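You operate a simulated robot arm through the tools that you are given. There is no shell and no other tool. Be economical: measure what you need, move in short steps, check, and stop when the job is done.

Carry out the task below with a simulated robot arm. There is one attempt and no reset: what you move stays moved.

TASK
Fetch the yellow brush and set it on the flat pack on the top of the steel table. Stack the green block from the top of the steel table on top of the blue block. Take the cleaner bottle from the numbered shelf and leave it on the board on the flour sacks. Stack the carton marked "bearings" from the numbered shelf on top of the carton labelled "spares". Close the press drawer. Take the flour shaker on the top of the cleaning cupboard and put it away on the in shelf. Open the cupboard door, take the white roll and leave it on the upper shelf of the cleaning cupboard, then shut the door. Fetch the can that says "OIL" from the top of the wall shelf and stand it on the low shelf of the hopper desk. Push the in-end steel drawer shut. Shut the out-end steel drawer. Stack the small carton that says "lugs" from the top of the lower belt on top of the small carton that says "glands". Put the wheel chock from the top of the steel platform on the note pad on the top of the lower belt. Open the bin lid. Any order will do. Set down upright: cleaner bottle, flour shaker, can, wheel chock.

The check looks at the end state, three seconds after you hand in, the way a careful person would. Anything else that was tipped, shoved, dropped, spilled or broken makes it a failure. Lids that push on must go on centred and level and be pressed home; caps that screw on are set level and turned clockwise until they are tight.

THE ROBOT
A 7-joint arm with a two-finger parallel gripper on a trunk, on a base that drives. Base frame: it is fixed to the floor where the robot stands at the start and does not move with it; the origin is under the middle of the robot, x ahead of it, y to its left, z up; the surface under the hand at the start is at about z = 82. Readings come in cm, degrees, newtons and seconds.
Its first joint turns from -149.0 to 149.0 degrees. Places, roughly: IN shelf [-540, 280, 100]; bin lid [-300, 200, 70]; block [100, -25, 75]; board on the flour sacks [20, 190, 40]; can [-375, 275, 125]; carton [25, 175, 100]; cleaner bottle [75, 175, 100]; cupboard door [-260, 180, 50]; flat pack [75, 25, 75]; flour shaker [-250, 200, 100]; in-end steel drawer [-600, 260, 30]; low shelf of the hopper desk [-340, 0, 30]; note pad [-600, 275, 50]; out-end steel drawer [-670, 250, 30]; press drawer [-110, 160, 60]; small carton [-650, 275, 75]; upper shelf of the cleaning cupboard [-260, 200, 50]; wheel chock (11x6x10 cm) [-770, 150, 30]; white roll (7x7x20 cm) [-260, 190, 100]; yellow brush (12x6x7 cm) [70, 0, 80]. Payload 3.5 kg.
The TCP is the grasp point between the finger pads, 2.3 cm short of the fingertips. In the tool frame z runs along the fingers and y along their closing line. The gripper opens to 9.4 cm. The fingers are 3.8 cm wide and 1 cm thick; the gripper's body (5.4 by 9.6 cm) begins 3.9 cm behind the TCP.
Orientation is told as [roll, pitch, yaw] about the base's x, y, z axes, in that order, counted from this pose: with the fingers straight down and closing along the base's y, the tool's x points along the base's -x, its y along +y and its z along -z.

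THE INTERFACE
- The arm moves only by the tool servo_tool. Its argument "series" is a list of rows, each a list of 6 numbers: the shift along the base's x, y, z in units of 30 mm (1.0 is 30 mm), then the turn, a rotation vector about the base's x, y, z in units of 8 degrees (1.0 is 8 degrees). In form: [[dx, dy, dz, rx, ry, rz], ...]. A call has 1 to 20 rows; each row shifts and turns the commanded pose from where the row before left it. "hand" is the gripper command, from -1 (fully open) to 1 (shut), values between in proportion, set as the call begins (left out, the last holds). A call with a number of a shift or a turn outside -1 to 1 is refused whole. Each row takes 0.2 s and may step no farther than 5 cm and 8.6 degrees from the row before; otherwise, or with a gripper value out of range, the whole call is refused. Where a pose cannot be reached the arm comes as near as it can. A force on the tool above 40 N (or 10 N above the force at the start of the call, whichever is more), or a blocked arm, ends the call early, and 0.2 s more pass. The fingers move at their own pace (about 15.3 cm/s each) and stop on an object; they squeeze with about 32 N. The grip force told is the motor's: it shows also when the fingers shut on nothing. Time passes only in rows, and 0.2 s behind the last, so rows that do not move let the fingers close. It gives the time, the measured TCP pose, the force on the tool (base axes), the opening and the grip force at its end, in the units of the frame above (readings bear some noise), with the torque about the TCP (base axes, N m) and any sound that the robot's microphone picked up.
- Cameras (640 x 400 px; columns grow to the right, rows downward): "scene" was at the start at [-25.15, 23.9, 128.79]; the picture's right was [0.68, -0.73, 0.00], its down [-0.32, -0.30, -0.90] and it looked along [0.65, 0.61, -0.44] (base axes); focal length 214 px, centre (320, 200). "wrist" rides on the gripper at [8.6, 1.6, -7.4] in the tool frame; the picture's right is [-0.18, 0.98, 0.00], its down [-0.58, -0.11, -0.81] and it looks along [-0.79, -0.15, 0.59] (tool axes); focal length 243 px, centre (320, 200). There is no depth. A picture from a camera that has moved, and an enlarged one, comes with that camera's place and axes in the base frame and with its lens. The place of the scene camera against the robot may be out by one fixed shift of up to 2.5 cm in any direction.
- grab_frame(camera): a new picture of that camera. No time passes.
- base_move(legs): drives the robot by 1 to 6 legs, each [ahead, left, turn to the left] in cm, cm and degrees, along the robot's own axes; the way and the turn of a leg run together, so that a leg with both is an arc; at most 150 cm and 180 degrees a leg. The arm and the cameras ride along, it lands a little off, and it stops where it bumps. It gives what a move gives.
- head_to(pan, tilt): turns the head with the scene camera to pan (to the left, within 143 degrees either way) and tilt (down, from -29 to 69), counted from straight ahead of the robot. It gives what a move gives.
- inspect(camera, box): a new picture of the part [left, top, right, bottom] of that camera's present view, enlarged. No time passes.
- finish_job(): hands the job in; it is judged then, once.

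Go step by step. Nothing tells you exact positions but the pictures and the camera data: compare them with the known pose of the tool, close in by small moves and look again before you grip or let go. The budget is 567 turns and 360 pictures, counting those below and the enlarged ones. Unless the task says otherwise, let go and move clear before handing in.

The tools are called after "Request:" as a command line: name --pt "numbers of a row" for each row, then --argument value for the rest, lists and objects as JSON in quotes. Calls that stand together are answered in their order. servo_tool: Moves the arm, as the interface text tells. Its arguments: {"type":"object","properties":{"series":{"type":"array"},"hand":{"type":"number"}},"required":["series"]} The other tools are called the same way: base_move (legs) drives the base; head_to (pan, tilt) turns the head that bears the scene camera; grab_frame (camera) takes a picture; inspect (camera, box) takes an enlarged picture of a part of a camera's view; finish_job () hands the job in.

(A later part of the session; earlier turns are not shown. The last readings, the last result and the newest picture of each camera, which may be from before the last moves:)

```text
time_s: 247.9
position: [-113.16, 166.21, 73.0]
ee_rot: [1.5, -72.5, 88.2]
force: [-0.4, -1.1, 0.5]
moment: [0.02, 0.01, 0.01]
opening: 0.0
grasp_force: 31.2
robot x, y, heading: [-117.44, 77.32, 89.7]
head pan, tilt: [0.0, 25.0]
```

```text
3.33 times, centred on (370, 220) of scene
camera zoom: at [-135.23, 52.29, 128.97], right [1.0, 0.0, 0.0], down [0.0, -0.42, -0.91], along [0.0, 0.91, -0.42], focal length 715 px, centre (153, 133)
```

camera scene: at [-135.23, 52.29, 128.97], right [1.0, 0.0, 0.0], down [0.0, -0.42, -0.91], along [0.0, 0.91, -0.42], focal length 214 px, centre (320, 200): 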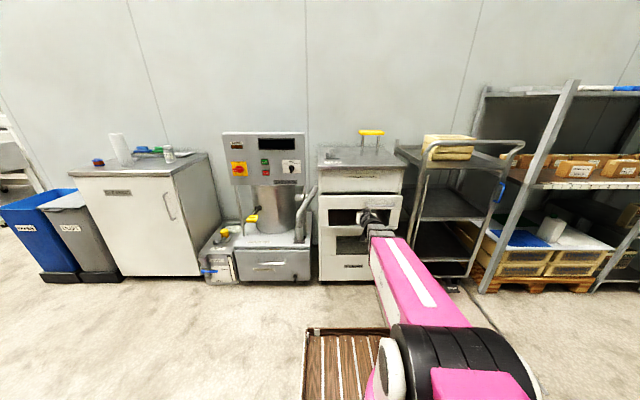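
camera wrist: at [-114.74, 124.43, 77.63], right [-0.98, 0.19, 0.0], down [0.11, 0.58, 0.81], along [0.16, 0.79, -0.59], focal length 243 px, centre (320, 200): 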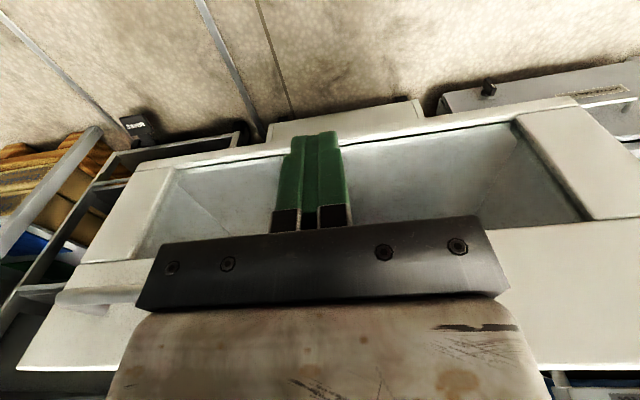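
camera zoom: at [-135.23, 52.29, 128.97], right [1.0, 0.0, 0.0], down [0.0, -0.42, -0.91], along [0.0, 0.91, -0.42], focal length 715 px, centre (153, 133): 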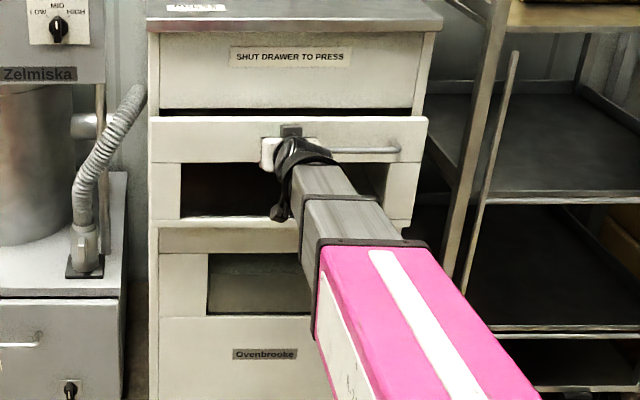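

Request:
servo_tool --pt "0 0.15 0 0 0 0" --pt "0 0.2 0 0 0 0" --pt "0 0.2 0 0 0 0" --pt "0 0.2 0 0 0 0" --pt "0 0.2 0 0 0 0" --pt "0 0.2 0 0 0 0" --pt "0 0.2 0 0 0 0" --pt "0 0.2 0 0 0 0" --pt "0 0.2 0 0 0 0"

Request:
inspect --camera "scene" --box '[300, 160, 440, 280]'

```text
time_s: 249.1
position: [-113.02, 168.43, 72.83]
ee_rot: [1.4, -72.2, 88.4]
force: [-0.2, -3.9, 1.1]
moment: [0.08, 0.02, 0.03]
opening: 0.0
grasp_force: 31.6
robot x, y, heading: [-117.14, 77.51, 89.9]
head pan, tilt: [0.0, 25.0]
stopped in row 6: the force on the tool passed its limit at 50 N (the readings are from after the stop); the commanded pose is now the measured one
```

```text
3.33 times, centred on (370, 220) of scene
camera zoom: at [-135.23, 52.22, 128.97], right [1.0, 0.0, 0.0], down [0.0, -0.42, -0.91], along [0.0, 0.91, -0.42], focal length 715 px, centre (153, 133)
```

zoom: 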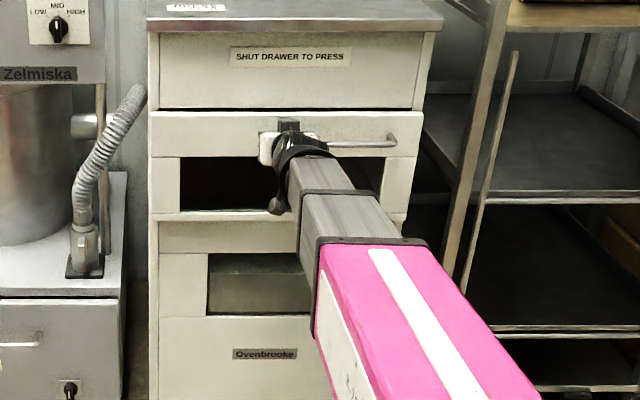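

Drawer is shut. Now drive left to the cleaning cupboard.

Request:
base_move --legs '[[-22, 0, 0], [0, 132, 0]]'

Request:
grab_frame --camera "scene"

Request:
grab_frame --camera "wrist"

```text
time_s: 256.9
position: [-240.91, 148.3, 72.94]
ee_rot: [1.4, -72.2, 87.4]
force: [0.0, 0.4, -0.5]
moment: [0.0, 0.0, 0.02]
opening: 0.0
grasp_force: 32.0
robot x, y, heading: [-246.49, 57.18, 88.8]
head pan, tilt: [0.0, 25.0]
```

```text
224 pictures are left
camera scene: at [-264.97, 32.31, 128.97], right [1.0, -0.02, 0.0], down [-0.01, -0.42, -0.91], along [0.02, 0.91, -0.42], focal length 214 px, centre (320, 200)
```

scene: 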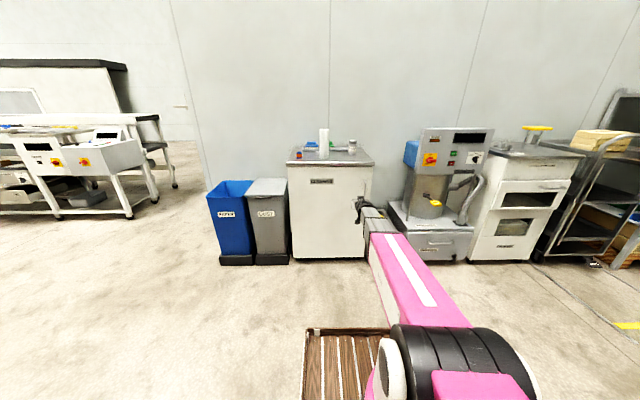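

```text
223 pictures are left
camera wrist: at [-242.67, 138.39, 67.12], right [-0.98, 0.08, 0.18], down [0.1, -0.59, 0.8], along [0.17, 0.8, 0.57], focal length 243 px, centre (320, 200)
```

wrist: 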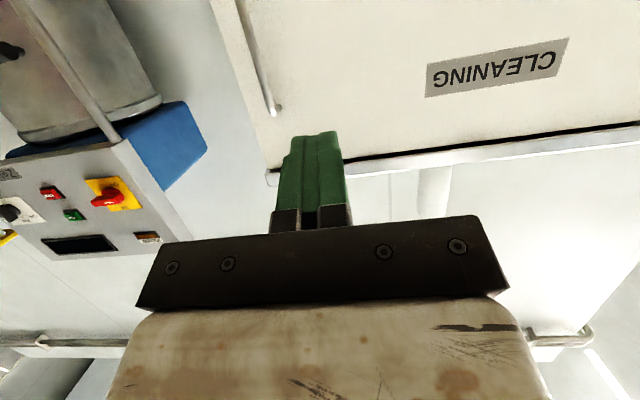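

Request:
servo_tool --pt "0.1 0 -0.3 0 0 0" --pt "0.3 0 -0.7 0 0 0" --pt "0.5 0 -0.9 0 0 0" --pt "0.5 0 -0.9 0 0 0" --pt "0.5 0 -0.9 0 0 0" --pt "0.5 0 -0.9 0 0 0" --pt "0.4 0 -0.9 0 0 0" --pt "0.2 0 -0.5 0 0 0" --pt "0 0 -0.2 0 0 0" --hand -1

Request:
grab_frame --camera "wrist"

Request:
inspect --camera "scene" --box '[200, 120, 400, 270]'

```text
time_s: 258.9
position: [-231.9, 148.06, 54.28]
ee_rot: [1.5, -72.2, 87.5]
force: [-0.1, -0.3, -0.8]
moment: [0.01, 0.02, -0.01]
opening: 9.4
grasp_force: 0.1
robot x, y, heading: [-246.44, 57.1, 88.6]
head pan, tilt: [0.0, 25.0]
```

```text
222 pictures are left
camera wrist: at [-233.69, 138.4, 48.55], right [-0.98, 0.08, 0.18], down [0.1, -0.59, 0.8], along [0.17, 0.8, 0.57], focal length 243 px, centre (320, 200)
```

wrist: 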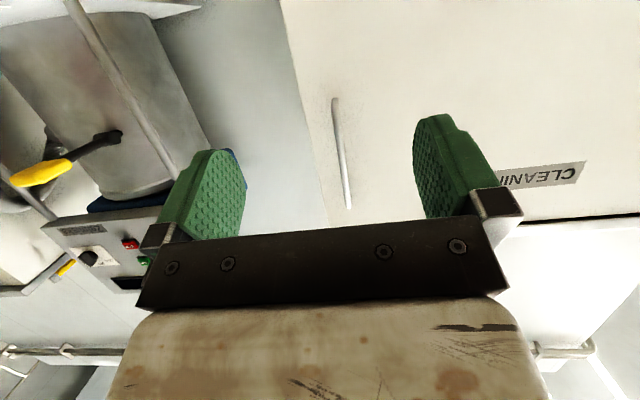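

```text
2.67 times, centred on (300, 195) of scene
camera zoom: at [-264.97, 32.31, 128.97], right [1.0, -0.02, 0.0], down [-0.01, -0.42, -0.91], along [0.02, 0.91, -0.42], focal length 572 px, centre (373, 213)
```

zoom: 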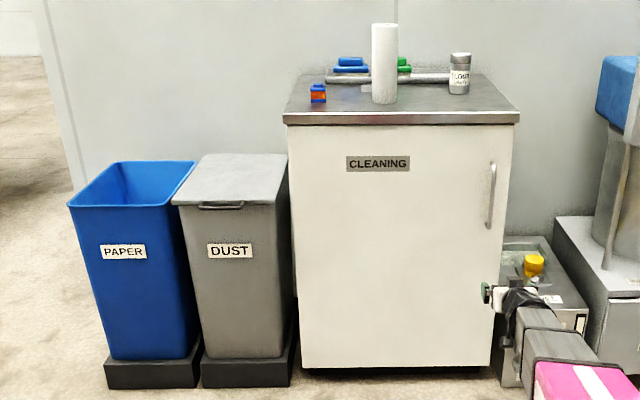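

Handle bar found: x≈−231.4, y≈172.5, z 56–75. I'll park further right so that the door can swing freely.

Request:
base_move --legs '[[0, -32, 1.3]]'

Request:
servo_tool --pt "-0.3 0 0.2 0 0 0" --pt "-0.7 0 0.4 0 0 0" --pt "-0.9 0 0.5 0 0 0" --pt "-0.9 0 0.5 0 0 0" --pt "-0.9 0 0.5 0 0 0" --pt "-0.9 0 0.5 0 0 0" --pt "-0.9 0 0.5 0 0 0" --pt "-0.9 0 0.5 0 0 0" --pt "-0.9 0 0.3 0 0 0" --pt "-0.9 0 0 0 0 0" --pt "-0.6 0 0 0 0 0" --pt "-0.3 0 0 0 0 0"

Request:
base_move --legs '[[20, 0, 0]]'

Request:
grab_frame --camera "wrist"

Request:
grab_frame --camera "scene"

```text
time_s: 261.1
position: [-201.51, 148.17, 54.47]
ee_rot: [1.3, -72.2, 88.7]
force: [-0.2, -0.6, 0.2]
moment: [-0.02, -0.04, 0.01]
opening: 9.39
grasp_force: 0.1
robot x, y, heading: [-214.45, 56.78, 90.3]
head pan, tilt: [0.0, 25.0]
```

```text
time_s: 263.7
position: [-227.69, 148.22, 65.49]
ee_rot: [1.3, -72.2, 88.8]
force: [0.3, 0.0, 0.1]
moment: [-0.01, 0.01, -0.01]
opening: 9.4
grasp_force: 0.1
out of reach, approached as far as the arm can: row 6
robot x, y, heading: [-213.91, 56.66, 90.1]
head pan, tilt: [0.0, 25.0]
```

```text
time_s: 265.3
position: [-227.67, 168.54, 65.49]
ee_rot: [1.3, -72.2, 88.7]
force: [-0.4, -0.3, -0.3]
moment: [0.02, 0.0, 0.01]
opening: 9.42
grasp_force: 0.2
robot x, y, heading: [-214.19, 77.09, 89.9]
head pan, tilt: [0.0, 25.0]
```

```text
220 pictures are left
camera wrist: at [-229.2, 158.67, 59.62], right [-0.98, 0.06, 0.18], down [0.12, -0.59, 0.8], along [0.15, 0.81, 0.57], focal length 243 px, centre (320, 200)
```

wrist: 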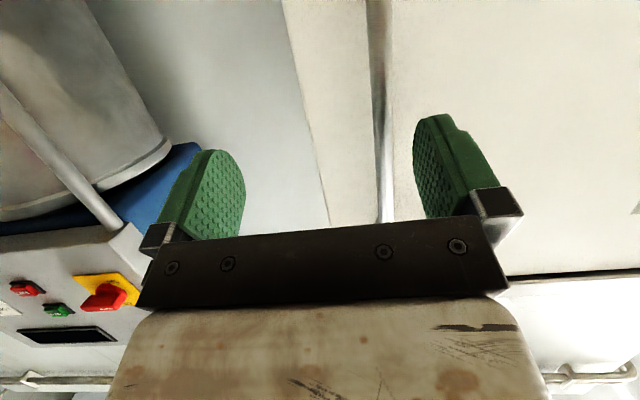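

```text
219 pictures are left
camera scene: at [-232.08, 51.77, 128.97], right [1.0, 0.0, 0.0], down [0.0, -0.42, -0.91], along [0.0, 0.91, -0.42], focal length 214 px, centre (320, 200)
```

scene: 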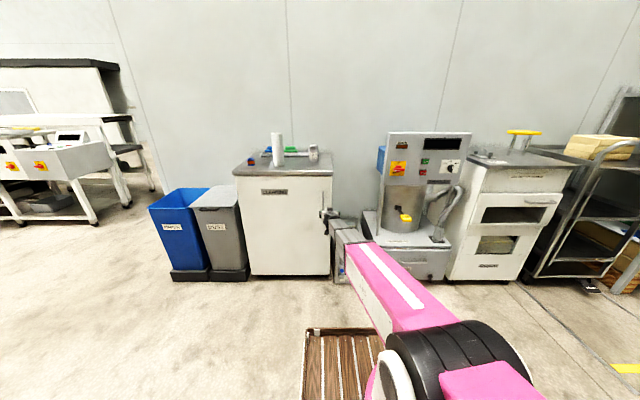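

Request:
servo_tool --pt "-0.3 0 0 0 0 0" --pt "-0.6 0 0 0 0 0" --pt "-0.33 0.2 0 0 0 0" --pt "0 0.4 0 0 0 0" --pt "0 0.4 0 0 0 0" --pt "0 0 0 0 0 0"

Request:
grab_frame --camera "wrist"

```text
time_s: 266.7
position: [-231.21, 171.38, 65.34]
ee_rot: [1.4, -72.2, 88.7]
force: [-0.5, -0.1, 0.0]
moment: [-0.05, 0.0, 0.01]
opening: 9.4
grasp_force: 0.2
robot x, y, heading: [-214.54, 76.93, 90.1]
head pan, tilt: [0.0, 25.0]
```

```text
218 pictures are left
camera wrist: at [-232.89, 161.63, 59.5], right [-0.98, 0.06, 0.18], down [0.12, -0.59, 0.8], along [0.15, 0.81, 0.57], focal length 243 px, centre (320, 200)
```

wrist: 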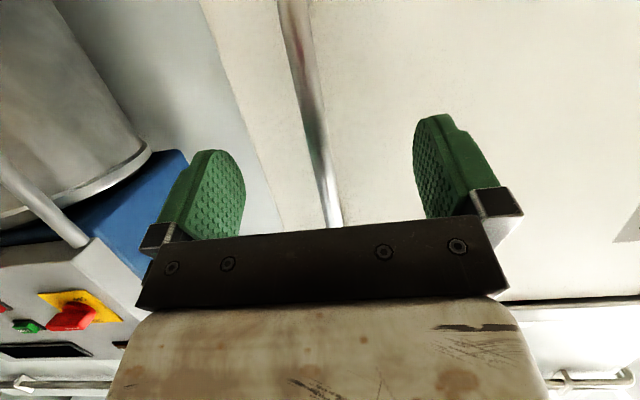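

Request:
servo_tool --pt "0 0 0 0 0 0" --pt "0 0 0 0 0 0" --pt "0 0 0 0 0 0" --pt "0 0 0 0 0 0" --hand 1

```text
time_s: 267.7
position: [-231.35, 171.55, 65.4]
ee_rot: [1.3, -72.2, 88.8]
force: [-2.7, -0.1, -0.5]
moment: [0.03, -0.43, 0.12]
opening: 1.15
grasp_force: 44.6
robot x, y, heading: [-214.2, 77.03, 90.1]
head pan, tilt: [0.0, 25.0]
```

Handle gripped. Pull the door open along its arc in small steps.

Request:
servo_tool --pt "0 -0.2 0 0 0 0" --pt "-0.02 -0.4 0 0 0 0" --pt "-0.04 -0.5 0 0 0 -0.1" --pt "-0.06 -0.5 0 0 0 -0.1" --pt "-0.08 -0.5 0 0 0 -0.1"

Request:
servo_tool --pt "-0.1 -0.5 0 0 0 -0.1" --pt "-0.12 -0.5 0 0 0 -0.1" --pt "-0.14 -0.5 0 0 0 -0.1" --pt "-0.16 -0.5 0 0 0 -0.1" --pt "-0.18 -0.5 0 0 0 -0.1" --pt "-0.2 -0.5 0 0 0 -0.1"

Request:
grab_frame --camera "scene"

```text
time_s: 268.9
position: [-232.29, 165.17, 65.36]
ee_rot: [1.6, -72.1, 86.6]
force: [-35.2, 7.5, -6.3]
moment: [-1.38, -0.52, 0.78]
opening: 1.16
grasp_force: 45.3
robot x, y, heading: [-214.6, 76.84, 90.1]
head pan, tilt: [0.0, 25.0]
```

```text
time_s: 269.4
position: [-232.67, 163.41, 65.42]
ee_rot: [1.6, -72.3, 86.1]
force: [-4.3, 0.4, -2.1]
moment: [-0.06, -0.49, 0.19]
opening: 1.16
grasp_force: 44.9
robot x, y, heading: [-214.52, 76.74, 90.3]
head pan, tilt: [0.0, 25.0]
stopped in row 2: the force on the tool passed its limit at 47 N (the readings are from after the stop); the commanded pose is now the measured one
```

```text
217 pictures are left
camera scene: at [-232.11, 51.77, 128.97], right [1.0, 0.0, 0.0], down [0.0, -0.42, -0.91], along [0.0, 0.91, -0.42], focal length 214 px, centre (320, 200)
```

scene: 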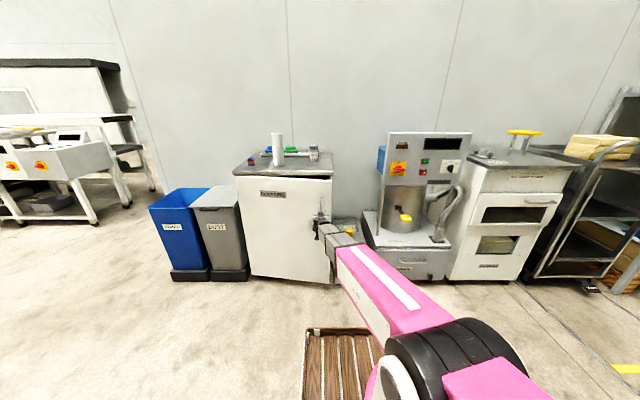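

Request:
servo_tool --pt "-0.08 -0.24 0 0 0 0" --pt "-0.136 -0.481 0 0 0 -0.1" --pt "-0.15 -0.477 0 0 0 -0.1" --pt "-0.164 -0.472 0 0 0 -0.1" --pt "-0.177 -0.468 0 0 0 -0.1" --pt "-0.19 -0.463 0 0 0 -0.1"

Request:
servo_tool --pt "-0.1 -0.23 0 0 0 0" --pt "-0.216 -0.45 0 0 0 -0.1" --pt "-0.228 -0.445 0 0 0 -0.1" --pt "-0.24 -0.438 0 0 0 -0.1" --pt "-0.252 -0.432 0 0 0 -0.1" --pt "-0.265 -0.425 0 0 0 -0.1"

Request:
grab_frame --camera "scene"

```text
time_s: 270.8
position: [-235.39, 155.5, 65.24]
ee_rot: [1.9, -72.3, 81.7]
force: [-14.5, 6.0, -3.4]
moment: [-0.72, -0.44, 0.51]
opening: 1.17
grasp_force: 45.2
robot x, y, heading: [-214.31, 76.96, 90.2]
head pan, tilt: [0.0, 25.0]
```

```text
time_s: 272.2
position: [-239.24, 148.36, 65.29]
ee_rot: [1.8, -72.2, 77.6]
force: [-16.1, 9.5, -8.4]
moment: [-0.81, -0.32, 0.48]
opening: 1.15
grasp_force: 45.3
robot x, y, heading: [-214.39, 77.01, 90.3]
head pan, tilt: [0.0, 25.0]
```

```text
216 pictures are left
camera scene: at [-232.14, 51.81, 128.97], right [1.0, 0.0, 0.0], down [0.0, -0.42, -0.91], along [0.0, 0.91, -0.42], focal length 214 px, centre (320, 200)
```

scene: 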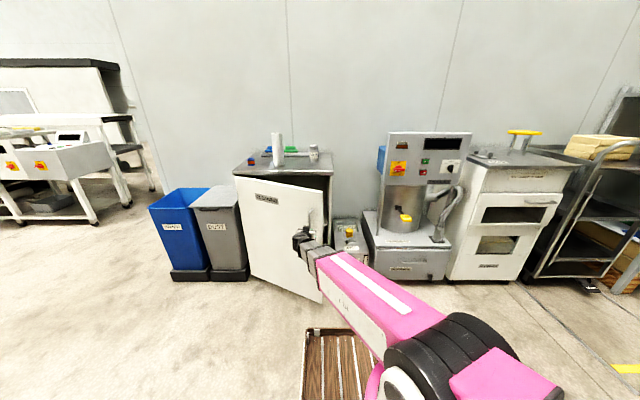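

Request:
servo_tool --pt "-0.15 -0.22 0 0 0 -0.1" --pt "-0.28 -0.42 0 0 0 -0.1" --pt "-0.29 -0.41 0 0 0 -0.1" --pt "-0.3 -0.4 0 0 0 -0.1" --pt "-0.315 -0.39 0 0 0 -0.1" --pt "-0.325 -0.38 0 0 0 -0.1" --pt "-0.335 -0.37 0 0 0 -0.1"

Request:
servo_tool --pt "-0.2 -0.2 0 0 0 -0.1" --pt "-0.355 -0.352 0 0 0 -0.1" --pt "-0.365 -0.342 0 0 0 -0.1" --pt "-0.375 -0.331 0 0 0 -0.1" --pt "-0.384 -0.32 0 0 0 -0.1" --pt "-0.393 -0.31 0 0 0 -0.1" --pt "-0.4 -0.298 0 0 0 -0.1"

Request:
grab_frame --camera "scene"

```text
time_s: 273.8
position: [-245.32, 140.53, 65.39]
ee_rot: [1.9, -72.3, 72.1]
force: [-8.6, 8.2, -1.9]
moment: [-0.72, -0.14, 0.37]
opening: 1.18
grasp_force: 45.1
robot x, y, heading: [-213.79, 76.99, 90.1]
head pan, tilt: [0.0, 25.0]
```

```text
time_s: 275.4
position: [-252.16, 134.1, 65.3]
ee_rot: [1.6, -72.1, 66.8]
force: [1.4, -2.3, 0.3]
moment: [-0.29, -0.18, 0.02]
opening: 1.15
grasp_force: 45.4
robot x, y, heading: [-214.35, 76.93, 90.2]
head pan, tilt: [0.0, 25.0]
stopped in row 7: the force on the tool passed its limit at 43 N (the readings are from after the stop); the commanded pose is now the measured one
```

```text
215 pictures are left
camera scene: at [-232.07, 51.73, 128.97], right [1.0, 0.0, 0.0], down [0.0, -0.42, -0.91], along [0.0, 0.91, -0.42], focal length 214 px, centre (320, 200)
```

scene: 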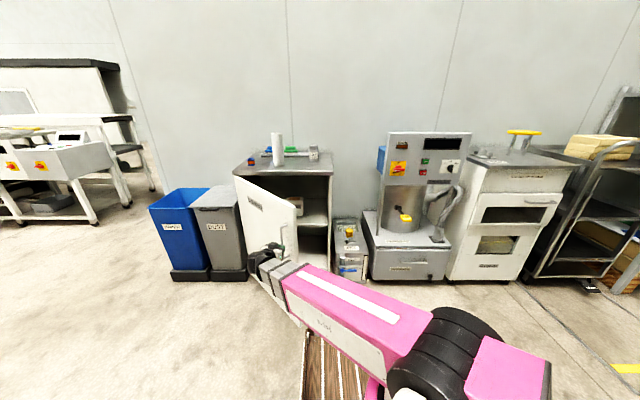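

Request:
servo_tool --pt "-0.2 -0.147 0 0 0 -0.1" --pt "-0.407 -0.29 0 0 0 -0.15" --pt "-0.415 -0.275 0 0 0 -0.15" --pt "-0.424 -0.262 0 0 0 -0.15" --pt "-0.433 -0.247 0 0 0 -0.15" --pt "-0.44 -0.232 0 0 0 -0.15"

Request:
servo_tool --pt "-0.22 -0.11 0 0 0 -0.1" --pt "-0.455 -0.205 0 0 0 -0.15" --pt "-0.46 -0.19 0 0 0 -0.15" --pt "-0.467 -0.175 0 0 0 -0.15" --pt "-0.472 -0.16 0 0 0 -0.15" --pt "-0.477 -0.145 0 0 0 -0.15"

Request:
grab_frame --camera "scene"

```text
time_s: 276.8
position: [-258.82, 129.68, 65.3]
ee_rot: [1.6, -72.1, 59.8]
force: [4.1, -7.5, -5.9]
moment: [0.25, -0.43, -0.07]
opening: 1.16
grasp_force: 45.0
robot x, y, heading: [-214.02, 76.84, 89.9]
head pan, tilt: [0.0, 25.0]
```

```text
time_s: 277.7
position: [-262.88, 127.8, 65.38]
ee_rot: [1.6, -72.1, 55.8]
force: [0.3, -1.9, 1.4]
moment: [-0.21, -0.09, 0.02]
opening: 1.14
grasp_force: 45.4
robot x, y, heading: [-214.24, 77.17, 90.1]
head pan, tilt: [0.0, 25.0]
stopped in row 4: the force on the tool passed its limit at 42 N (the readings are from after the stop); the commanded pose is now the measured one
```

```text
214 pictures are left
camera scene: at [-232.06, 51.69, 128.97], right [1.0, 0.0, 0.0], down [0.0, -0.42, -0.91], along [0.0, 0.91, -0.42], focal length 214 px, centre (320, 200)
```

scene: 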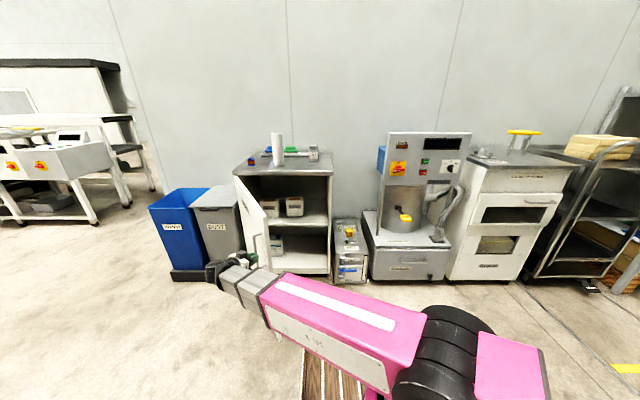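

Request:
servo_tool --pt "-0.22 -0.12 0 0 0 -0.1" --pt "-0.455 -0.22 0 0 0 -0.15" --pt "-0.46 -0.2 0 0 0 -0.15" --pt "-0.467 -0.18 0 0 0 -0.15" --pt "-0.475 -0.16 0 0 0 -0.15" --pt "-0.48 -0.14 0 0 0 -0.15"

Request:
servo_tool --pt "-0.24 -0.06 0 0 0 -0.1" --pt "-0.48 -0.11 0 0 0 -0.15" --pt "-0.49 -0.09 0 0 0 -0.15" --pt "-0.49 -0.07 0 0 0 -0.15" --pt "-0.5 -0.05 0 0 0 -0.15"

Request:
grab_frame --camera "scene"

```text
time_s: 279.1
position: [-270.72, 124.76, 65.26]
ee_rot: [1.7, -72.0, 49.1]
force: [-11.0, 35.9, 0.2]
moment: [0.32, -0.81, 0.73]
opening: 1.13
grasp_force: 45.1
robot x, y, heading: [-214.1, 76.87, 90.2]
head pan, tilt: [0.0, 25.0]
```

```text
time_s: 280.3
position: [-277.12, 123.38, 65.41]
ee_rot: [1.6, -72.0, 43.2]
force: [-3.2, 19.0, 11.7]
moment: [-0.13, -0.21, 0.43]
opening: 1.17
grasp_force: 44.9
robot x, y, heading: [-214.22, 76.72, 90.3]
head pan, tilt: [0.0, 25.0]
```

```text
213 pictures are left
camera scene: at [-232.03, 51.69, 128.98], right [1.0, 0.0, 0.0], down [0.0, -0.42, -0.91], along [0.0, 0.91, -0.42], focal length 214 px, centre (320, 200)
```

scene: 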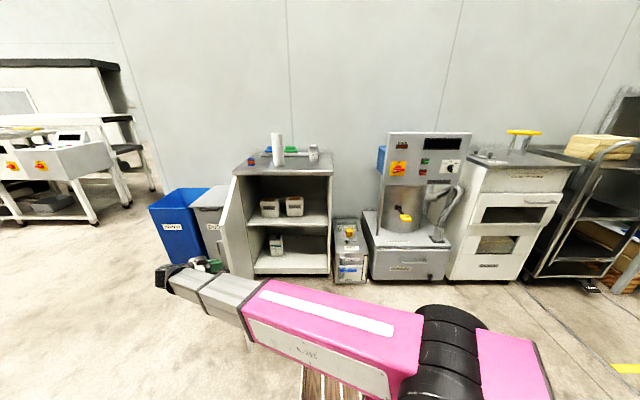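

Door is open ~82°. Release the handle gently and back the hand out around the door edge.

Request:
servo_tool --pt "0 0 0 0 0 0" --pt "0 0 0 0 0 0" --hand 0.36

Request:
grab_frame --camera "wrist"

```text
time_s: 280.9
position: [-277.1, 123.47, 65.36]
ee_rot: [1.6, -71.9, 43.4]
force: [-0.1, 0.6, 0.6]
moment: [0.01, 0.0, -0.03]
opening: 3.02
grasp_force: 0.1
robot x, y, heading: [-214.35, 76.83, 90.0]
head pan, tilt: [0.0, 25.0]
```

```text
212 pictures are left
camera wrist: at [-285.19, 117.68, 59.53], right [-0.65, 0.74, 0.18], down [-0.34, -0.49, 0.8], along [0.68, 0.46, 0.57], focal length 243 px, centre (320, 200)
```

wrist: 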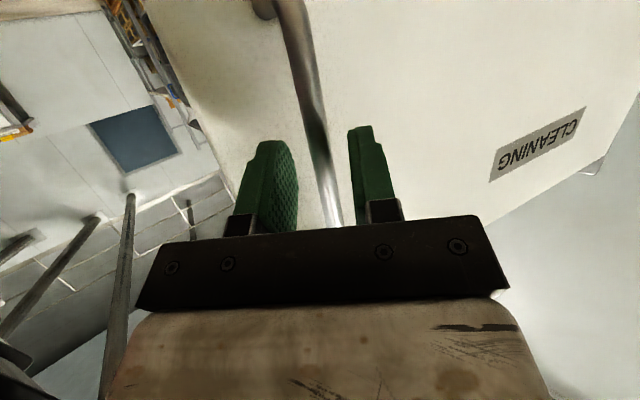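

Request:
servo_tool --pt "-0.2 -0.2 0 0 0 0" --pt "-0.5 -0.5 0 0 0 0" --pt "-0.6 -0.5 0 0 0 0" --pt "-0.4 -0.6 0 0 0 0" --pt "-0.1 -0.8 0 0 0 0" --pt "0.2 -0.9 0 0 0 0" --pt "0.5 -0.8 0 0 0 0.3" --pt "0.8 -0.5 0.2 0 0 0.6" --pt "1 -0.2 0.3 0 0 0.8" --pt "1 0 0.3 0 0 0.8" --pt "1 0.2 0.3 0 0 0.8" --pt "1 0.2 0.3 0 0 0.8" --pt "1 0.3 0.3 0 0 0.8" --pt "1 0.4 0.3 0 0 0.6" --pt "0.8 0.4 0.2 0 0 0.3" --pt "0.4 0.3 0 0 0 0"

Request:
grab_frame --camera "scene"

```text
time_s: 284.3
position: [-258.98, 115.32, 70.9]
ee_rot: [1.4, -72.1, 89.9]
force: [-1.0, -0.5, -0.4]
moment: [-0.03, 0.03, 0.0]
opening: 3.0
grasp_force: 0.2
out of reach, approached as far as the arm can: row 15, 16
robot x, y, heading: [-214.32, 76.66, 90.1]
head pan, tilt: [0.0, 25.0]
```

```text
211 pictures are left
camera scene: at [-232.05, 51.7, 128.97], right [1.0, 0.0, 0.0], down [0.0, -0.42, -0.91], along [0.0, 0.91, -0.42], focal length 214 px, centre (320, 200)
```

scene: 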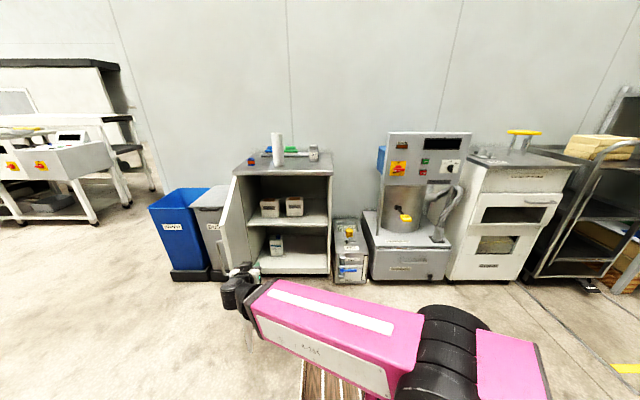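

Request:
inspect --camera "scene" --box '[215, 120, 365, 290]'

```text
2.35 times, centred on (290, 205) of scene
camera zoom: at [-232.05, 51.7, 128.97], right [1.0, 0.0, 0.0], down [0.0, -0.42, -0.91], along [0.0, 0.91, -0.42], focal length 505 px, centre (391, 188)
```

zoom: 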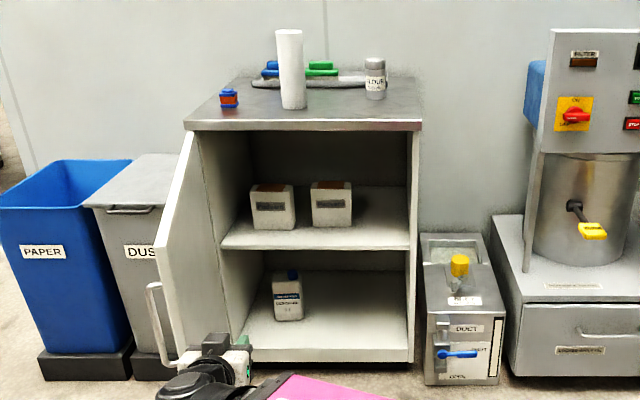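

Upper shelf has free room on the right. Raise the hand and reposition the base to reach the roll on top.

Request:
servo_tool --pt "0.2 0.1 0.3 0 0 0" --pt "0.5 0.3 0.7 0 0 0" --pt "0.8 0.5 0.9 0 0 0" --pt "0.9 0.6 0.9 0 0 0" --pt "0.9 0.6 0.9 0 0 0" --pt "0.9 0.6 0.9 0 0 0" --pt "0.9 0.6 0.9 0 0 0" --pt "0.9 0.6 0.9 0 0 0" --pt "0.8 0.5 0.9 0 0 0" --pt "0.6 0.4 0.9 0 0 0" --pt "0.3 0.2 0.6 0 0 0" --pt "0 0 0.2 0 0 0" --hand -1

Request:
base_move --legs '[[12, 26, 0]]'

Request:
grab_frame --camera "wrist"

Request:
grab_frame --camera "scene"

```text
time_s: 286.9
position: [-241.22, 135.01, 96.99]
ee_rot: [1.6, -72.0, 89.8]
force: [0.3, 0.0, 0.0]
moment: [-0.03, 0.01, 0.0]
opening: 9.42
grasp_force: 0.0
out of reach, approached as far as the arm can: row 1, 2, 3, 4, 5, 6, 7
robot x, y, heading: [-214.06, 76.71, 90.0]
head pan, tilt: [0.0, 25.0]
```

```text
time_s: 288.9
position: [-266.93, 147.1, 96.93]
ee_rot: [1.6, -72.0, 89.8]
force: [0.7, -0.1, -0.4]
moment: [0.02, 0.01, 0.01]
opening: 9.43
grasp_force: 0.1
robot x, y, heading: [-240.08, 89.3, 90.0]
head pan, tilt: [0.0, 25.0]
```

```text
209 pictures are left
camera wrist: at [-268.4, 137.23, 91.22], right [-0.98, 0.04, 0.18], down [0.13, -0.58, 0.8], along [0.14, 0.81, 0.57], focal length 243 px, centre (320, 200)
```

wrist: 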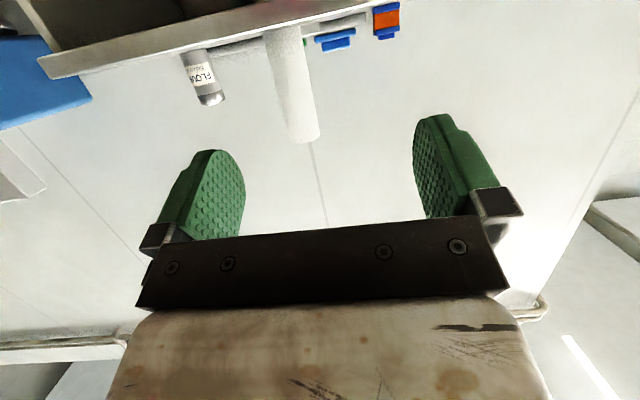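

```text
208 pictures are left
camera scene: at [-257.69, 63.82, 128.97], right [1.0, 0.0, 0.0], down [0.0, -0.42, -0.91], along [0.0, 0.91, -0.42], focal length 214 px, centre (320, 200)
```

scene: 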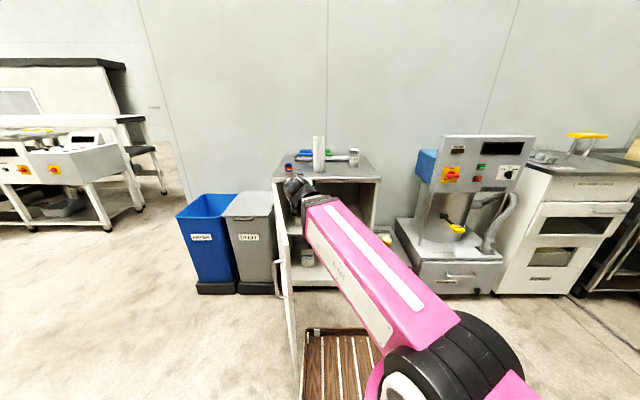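

Request:
servo_tool --pt "0.1 0.3 0.1 0 0 0" --pt "0.3 0.7 0.2 0 0 0" --pt "0.4 0.9 0.2 0 0 0" --pt "0.4 0.9 0.2 0 0 0" --pt "0.4 0.9 0.2 0 0 0" --pt "0.4 0.9 0.2 0 0 0" --pt "0.4 0.9 0.2 0 0 0" --pt "0.2 0.9 0.1 0 0 0" --pt "0.1 0.9 0 0 0 0" --pt "0 0.7 0 0 0 0" --pt "0 0.4 0 0 0 0" --pt "0 0.2 0 0 0 0" --pt "0 0 0 0 0 0"

Request:
grab_frame --camera "wrist"

```text
time_s: 291.7
position: [-258.97, 172.85, 101.12]
ee_rot: [1.5, -72.0, 89.8]
force: [0.1, -0.1, -0.2]
moment: [0.01, -0.02, 0.02]
opening: 9.39
grasp_force: 0.0
robot x, y, heading: [-240.06, 88.81, 89.9]
head pan, tilt: [0.0, 25.0]
```

```text
207 pictures are left
camera wrist: at [-260.29, 162.96, 95.44], right [-0.98, 0.04, 0.18], down [0.13, -0.58, 0.8], along [0.14, 0.81, 0.57], focal length 243 px, centre (320, 200)
```

wrist: 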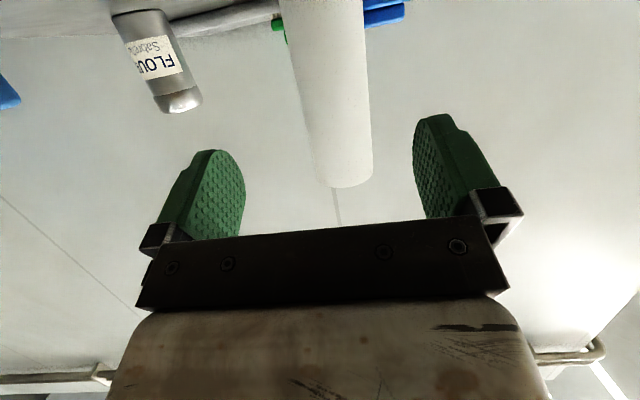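

Request:
servo_tool --pt "-0.1 0.2 -0.1 0 0 0" --pt "-0.13 0.5 -0.2 0 0 0" --pt "0 0.7 -0.1 0 0 0" --pt "0 0.7 0 0 0 0" --pt "0 0.6 0 0 0 0" --pt "0 0.4 0 0 0 0" --pt "0 0 0 0 0 0"

Request:
grab_frame --camera "wrist"

```text
time_s: 293.3
position: [-259.47, 182.27, 100.09]
ee_rot: [1.4, -72.0, 89.8]
force: [0.7, 0.0, 0.0]
moment: [0.02, -0.03, -0.01]
opening: 9.39
grasp_force: 0.0
robot x, y, heading: [-239.73, 89.15, 90.2]
head pan, tilt: [0.0, 25.0]
```

```text
206 pictures are left
camera wrist: at [-260.89, 172.3, 94.24], right [-0.98, 0.04, 0.18], down [0.13, -0.58, 0.8], along [0.14, 0.81, 0.57], focal length 243 px, centre (320, 200)
```

wrist: 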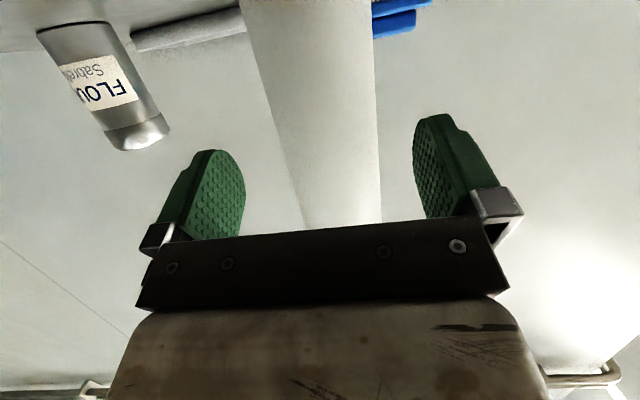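

Request:
servo_tool --pt "-0.08 0.3 0 0 0 0" --pt "0 0.5 0 0 0 0" --pt "0 0.4 0 0 0 0" --pt "0 0 0 0 0 0"

Request:
grab_frame --camera "wrist"

```text
time_s: 294.3
position: [-259.78, 185.7, 99.92]
ee_rot: [1.6, -72.0, 89.9]
force: [-0.4, 0.4, -0.4]
moment: [-0.02, 0.01, -0.03]
opening: 9.41
grasp_force: 0.0
robot x, y, heading: [-239.89, 89.18, 90.0]
head pan, tilt: [0.0, 25.0]
```

```text
205 pictures are left
camera wrist: at [-261.23, 175.9, 94.13], right [-0.98, 0.04, 0.18], down [0.13, -0.58, 0.8], along [0.14, 0.81, 0.57], focal length 243 px, centre (320, 200)
```

wrist: 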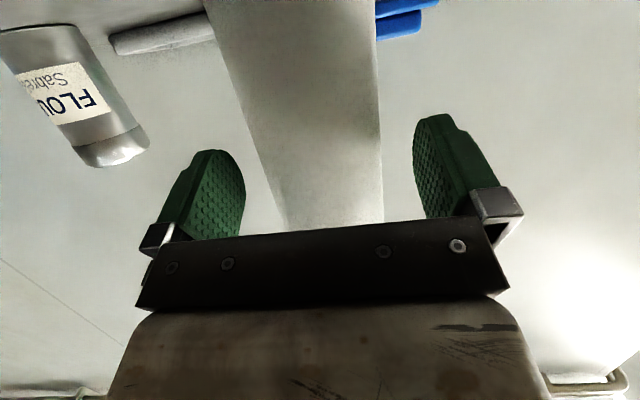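

Request:
servo_tool --pt "0 0.3 0 0 0 0" --pt "0 0.4 0 0 0 0" --pt "0 0 0 0 0 0"

Request:
grab_frame --camera "wrist"

```text
time_s: 295.1
position: [-259.72, 187.87, 99.78]
ee_rot: [1.6, -72.0, 89.8]
force: [0.0, -0.2, -0.5]
moment: [-0.01, 0.03, -0.02]
opening: 9.41
grasp_force: 0.1
robot x, y, heading: [-240.01, 89.05, 90.2]
head pan, tilt: [0.0, 25.0]
```

```text
204 pictures are left
camera wrist: at [-261.16, 178.02, 94.09], right [-0.98, 0.04, 0.18], down [0.13, -0.58, 0.8], along [0.14, 0.81, 0.57], focal length 243 px, centre (320, 200)
```

wrist: 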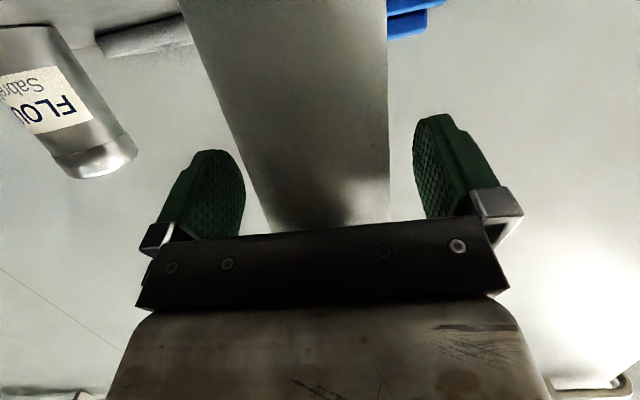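

Request:
servo_tool --pt "0 0 0 0 0 0" --pt "0 0 0 0 0 0" --pt "0 0 0 0 0 0" --hand 1

Request:
servo_tool --pt "0 0 0.1 0 0 0" --pt "0 0 0.3 0 0 0" --pt "0 0 0.3 0 0 0" --pt "0 0 0.3 0 0 0" --pt "0 0 0 0 0 0"

Request:
grab_frame --camera "wrist"

Request:
grab_frame --camera "scene"

```text
time_s: 295.9
position: [-259.7, 187.94, 99.9]
ee_rot: [1.5, -72.0, 89.8]
force: [2.4, 1.2, 1.2]
moment: [0.0, -0.28, -0.06]
opening: 6.74
grasp_force: 31.1
robot x, y, heading: [-239.8, 88.83, 90.3]
head pan, tilt: [0.0, 25.0]
```

```text
time_s: 297.1
position: [-259.82, 187.95, 102.92]
ee_rot: [1.6, -72.0, 89.8]
force: [-0.1, 0.2, -5.1]
moment: [-0.06, 0.0, 0.04]
opening: 6.73
grasp_force: 32.1
robot x, y, heading: [-239.94, 88.8, 89.8]
head pan, tilt: [0.0, 25.0]
```

```text
203 pictures are left
camera wrist: at [-261.19, 178.02, 97.12], right [-0.98, 0.04, 0.18], down [0.13, -0.58, 0.8], along [0.14, 0.81, 0.57], focal length 243 px, centre (320, 200)
```

wrist: 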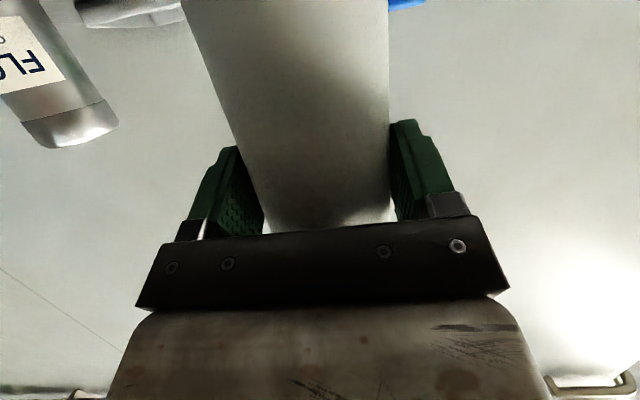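

```text
202 pictures are left
camera scene: at [-257.7, 63.84, 128.97], right [1.0, 0.0, 0.0], down [0.0, -0.42, -0.91], along [0.0, 0.91, -0.42], focal length 214 px, centre (320, 200)
```

scene: 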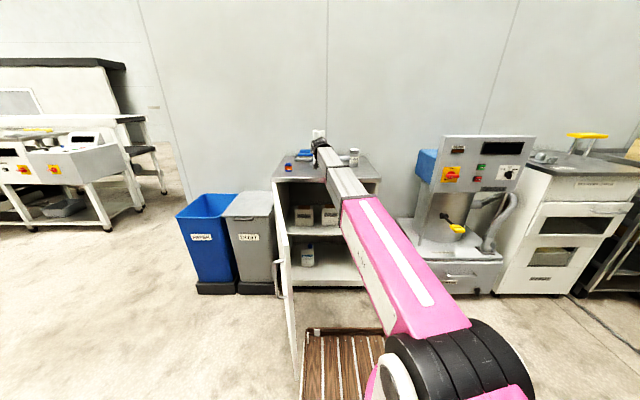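

Request:
servo_tool --pt "0 -0.1 0.3 0 0 0" --pt "0 -0.3 0.4 0 0 0" --pt "0 -0.6 0.2 0 0 0" --pt "0.1 -0.8 0 0 0 0" --pt "0.2 -0.9 0 0 0 0" --pt "0.3 -0.9 0 0 0 0" --pt "0.4 -0.9 0 0 0 0" --pt "0.5 -0.9 0 0 0 0" --pt "0.6 -0.9 0 0 0 0" --pt "0.7 -0.9 0 0 0 0" --pt "0.8 -0.9 0 0 0 0" --pt "0.8 -0.8 0 0 0 0" --pt "0.8 -0.6 -0.2 0 0 0" --pt "0.8 -0.3 -0.5 0 0 0" --pt "0.5 0 -0.7 0 0 0" --pt "0.2 0 -0.8 0 0 0" --pt "0 0 -0.8 0 0 0" --pt "0 0 -0.8 0 0 0" --pt "0 0 -0.8 0 0 0" --pt "0 0 -0.8 0 0 0"

Request:
servo_tool --pt "0 0 -0.9 0 0 0" --pt "0 0 -0.9 0 0 0" --pt "0 0 -0.9 0 0 0" --pt "0 0 -0.9 0 0 0" --pt "0 0 -0.9 0 0 0" --pt "0 0 -0.9 0 0 0" --pt "0 0 -0.9 0 0 0" --pt "0 0 -0.7 0 0 0" --pt "0 0 -0.4 0 0 0" --pt "0 0 -0.2 0 0 0" --pt "0 0 0 0 0 0"

Request:
grab_frame --camera "scene"

Request:
grab_frame --camera "wrist"

```text
time_s: 301.3
position: [-249.27, 157.56, 87.2]
ee_rot: [1.6, -72.0, 89.8]
force: [0.8, -0.1, -5.7]
moment: [-0.07, 0.0, 0.0]
opening: 6.72
grasp_force: 31.9
out of reach, approached as far as the arm can: row 10, 11, 12, 13, 14, 15, 16
robot x, y, heading: [-240.08, 89.16, 90.2]
head pan, tilt: [0.0, 25.0]
```

```text
time_s: 303.7
position: [-249.17, 157.63, 64.32]
ee_rot: [1.5, -72.1, 89.8]
force: [0.8, 0.3, -5.1]
moment: [-0.07, -0.01, -0.02]
opening: 6.76
grasp_force: 31.8
robot x, y, heading: [-239.77, 88.82, 90.2]
head pan, tilt: [0.0, 25.0]
```

```text
201 pictures are left
camera scene: at [-257.69, 63.83, 128.97], right [1.0, 0.0, 0.0], down [0.0, -0.42, -0.91], along [0.0, 0.91, -0.42], focal length 214 px, centre (320, 200)
```

scene: 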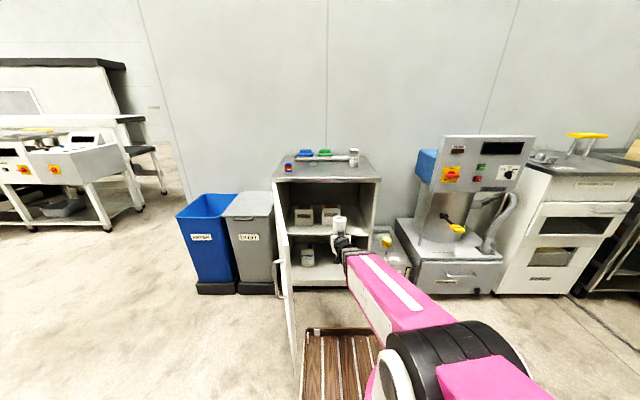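

```text
200 pictures are left
camera wrist: at [-250.59, 147.75, 58.63], right [-0.98, 0.04, 0.18], down [0.13, -0.58, 0.8], along [0.14, 0.81, 0.57], focal length 243 px, centre (320, 200)
```

wrist: 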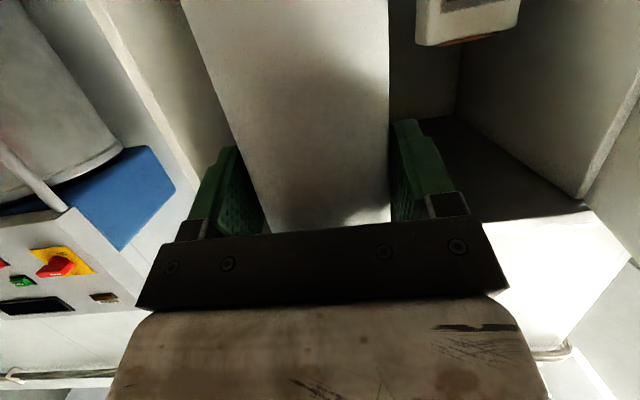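

Request:
servo_tool --pt "0.2 0.1 0.1 0 0 0" --pt "0.5 0.3 0 0 0 0" --pt "0.7 0.5 0 0 0 0" --pt "0.7 0.7 0 0 0 0" --pt "0.5 0.8 0 0 0 0" --pt "0.2 0.8 0 0 0 0" --pt "0 0.8 0 0 0 0" --pt "0 0.8 0 0 0 0" --pt "0 0.8 0 0 0 0" --pt "0 0.8 0 0 0 0" --pt "0 0.7 0 0 0 0" --pt "0 0.5 0 0 0 0" --pt "0 0.3 0 0 0 0" --pt "0 0 0 0 0 0"

Request:
grab_frame --camera "wrist"

Request:
inspect --camera "scene" --box '[260, 130, 400, 300]'

```text
time_s: 306.7
position: [-241.43, 176.27, 64.73]
ee_rot: [1.5, -71.9, 89.8]
force: [-0.6, -0.3, -4.7]
moment: [-0.09, -0.01, 0.02]
opening: 6.73
grasp_force: 31.3
out of reach, approached as far as the arm can: row 5, 6, 7, 8, 9
robot x, y, heading: [-239.75, 89.38, 90.3]
head pan, tilt: [0.0, 25.0]
```

```text
199 pictures are left
camera wrist: at [-242.93, 166.46, 58.9], right [-0.98, 0.03, 0.18], down [0.13, -0.58, 0.8], along [0.13, 0.81, 0.57], focal length 243 px, centre (320, 200)
```

wrist: 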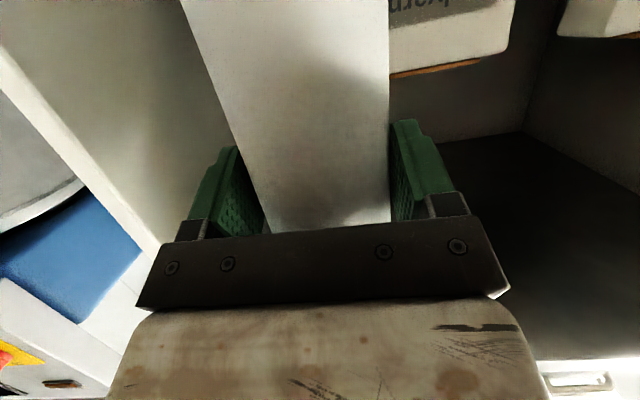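

```text
2.35 times, centred on (330, 215) of scene
camera zoom: at [-257.69, 63.84, 128.97], right [1.0, 0.0, 0.0], down [0.0, -0.42, -0.91], along [0.0, 0.91, -0.42], focal length 505 px, centre (296, 165)
```

zoom: 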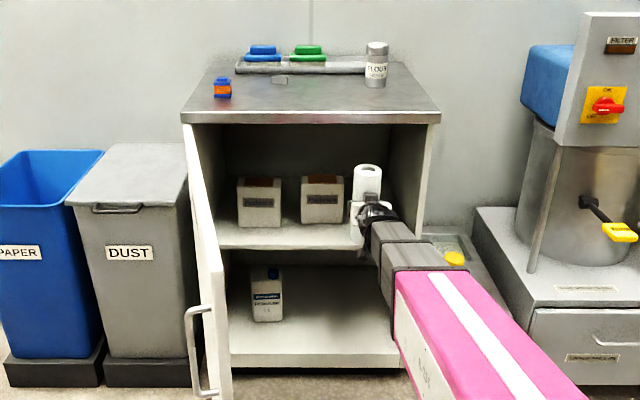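

Request:
servo_tool --pt "0.2 0.2 0 0 0 0" --pt "0.3 0.5 0 0 0 0" --pt "0 0.6 0 0 0 0" --pt "0 0.6 0 0 0 0" --pt "0 0.4 0 0 0 0" --pt "0 0.1 0 0 0 0" --pt "0 0 0 0 0 0"

Request:
grab_frame --camera "wrist"

Request:
inspect --camera "scene" --box '[290, 180, 390, 270]'

```text
time_s: 308.3
position: [-239.97, 183.62, 64.66]
ee_rot: [1.6, -72.0, 89.8]
force: [0.5, 0.4, -4.8]
moment: [-0.07, 0.0, 0.03]
opening: 6.73
grasp_force: 32.1
robot x, y, heading: [-239.86, 88.67, 90.0]
head pan, tilt: [0.0, 25.0]
```

```text
197 pictures are left
camera wrist: at [-241.43, 173.67, 58.91], right [-0.98, 0.04, 0.18], down [0.13, -0.58, 0.8], along [0.14, 0.81, 0.57], focal length 243 px, centre (320, 200)
```

wrist: 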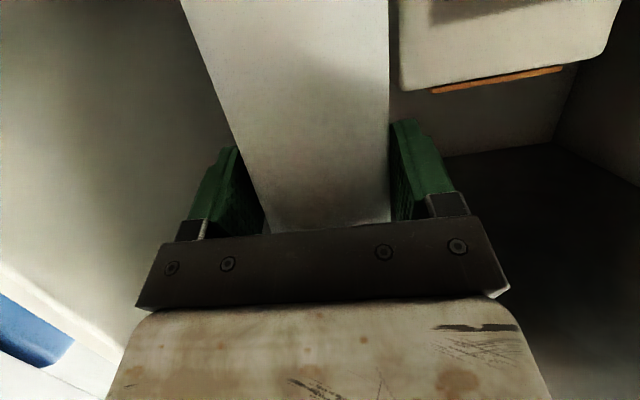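

```text
4.44 times, centred on (340, 225) of scene
camera zoom: at [-257.69, 63.84, 128.97], right [1.0, 0.0, 0.0], down [0.0, -0.42, -0.91], along [0.0, 0.91, -0.42], focal length 953 px, centre (231, 89)
```

zoom: 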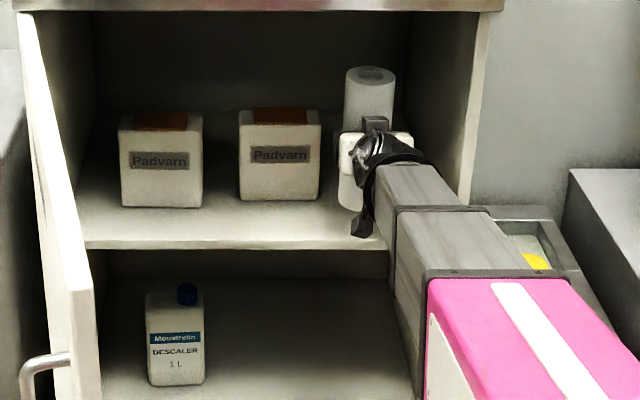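

Clear spot beside the boxes. Lower until contact.

Request:
servo_tool --pt "0 0 -0.2 0 0 0" --pt "0 0 -0.3 0 0 0" --pt "0 0 -0.2 0 0 0" --pt "0 0 0 0 0 0"

Request:
servo_tool --pt "0 0 -0.1 0 0 0" --pt "0 0 -0.1 0 0 0" --pt "0 0 -0.1 0 0 0" --pt "0 0 -0.1 0 0 0" --pt "0 0 -0.1 0 0 0" --pt "0 0 0 0 0 0"

```text
time_s: 309.3
position: [-239.97, 183.51, 62.47]
ee_rot: [1.6, -72.0, 89.9]
force: [-0.1, -0.4, -5.8]
moment: [-0.05, 0.0, -0.02]
opening: 6.74
grasp_force: 32.1
robot x, y, heading: [-240.29, 89.46, 90.2]
head pan, tilt: [0.0, 25.0]
```

```text
time_s: 310.7
position: [-240.05, 183.54, 60.99]
ee_rot: [1.4, -71.9, 89.9]
force: [-0.1, -0.6, -5.4]
moment: [-0.07, 0.02, 0.0]
opening: 6.74
grasp_force: 32.3
robot x, y, heading: [-239.69, 88.85, 90.3]
head pan, tilt: [0.0, 25.0]
```

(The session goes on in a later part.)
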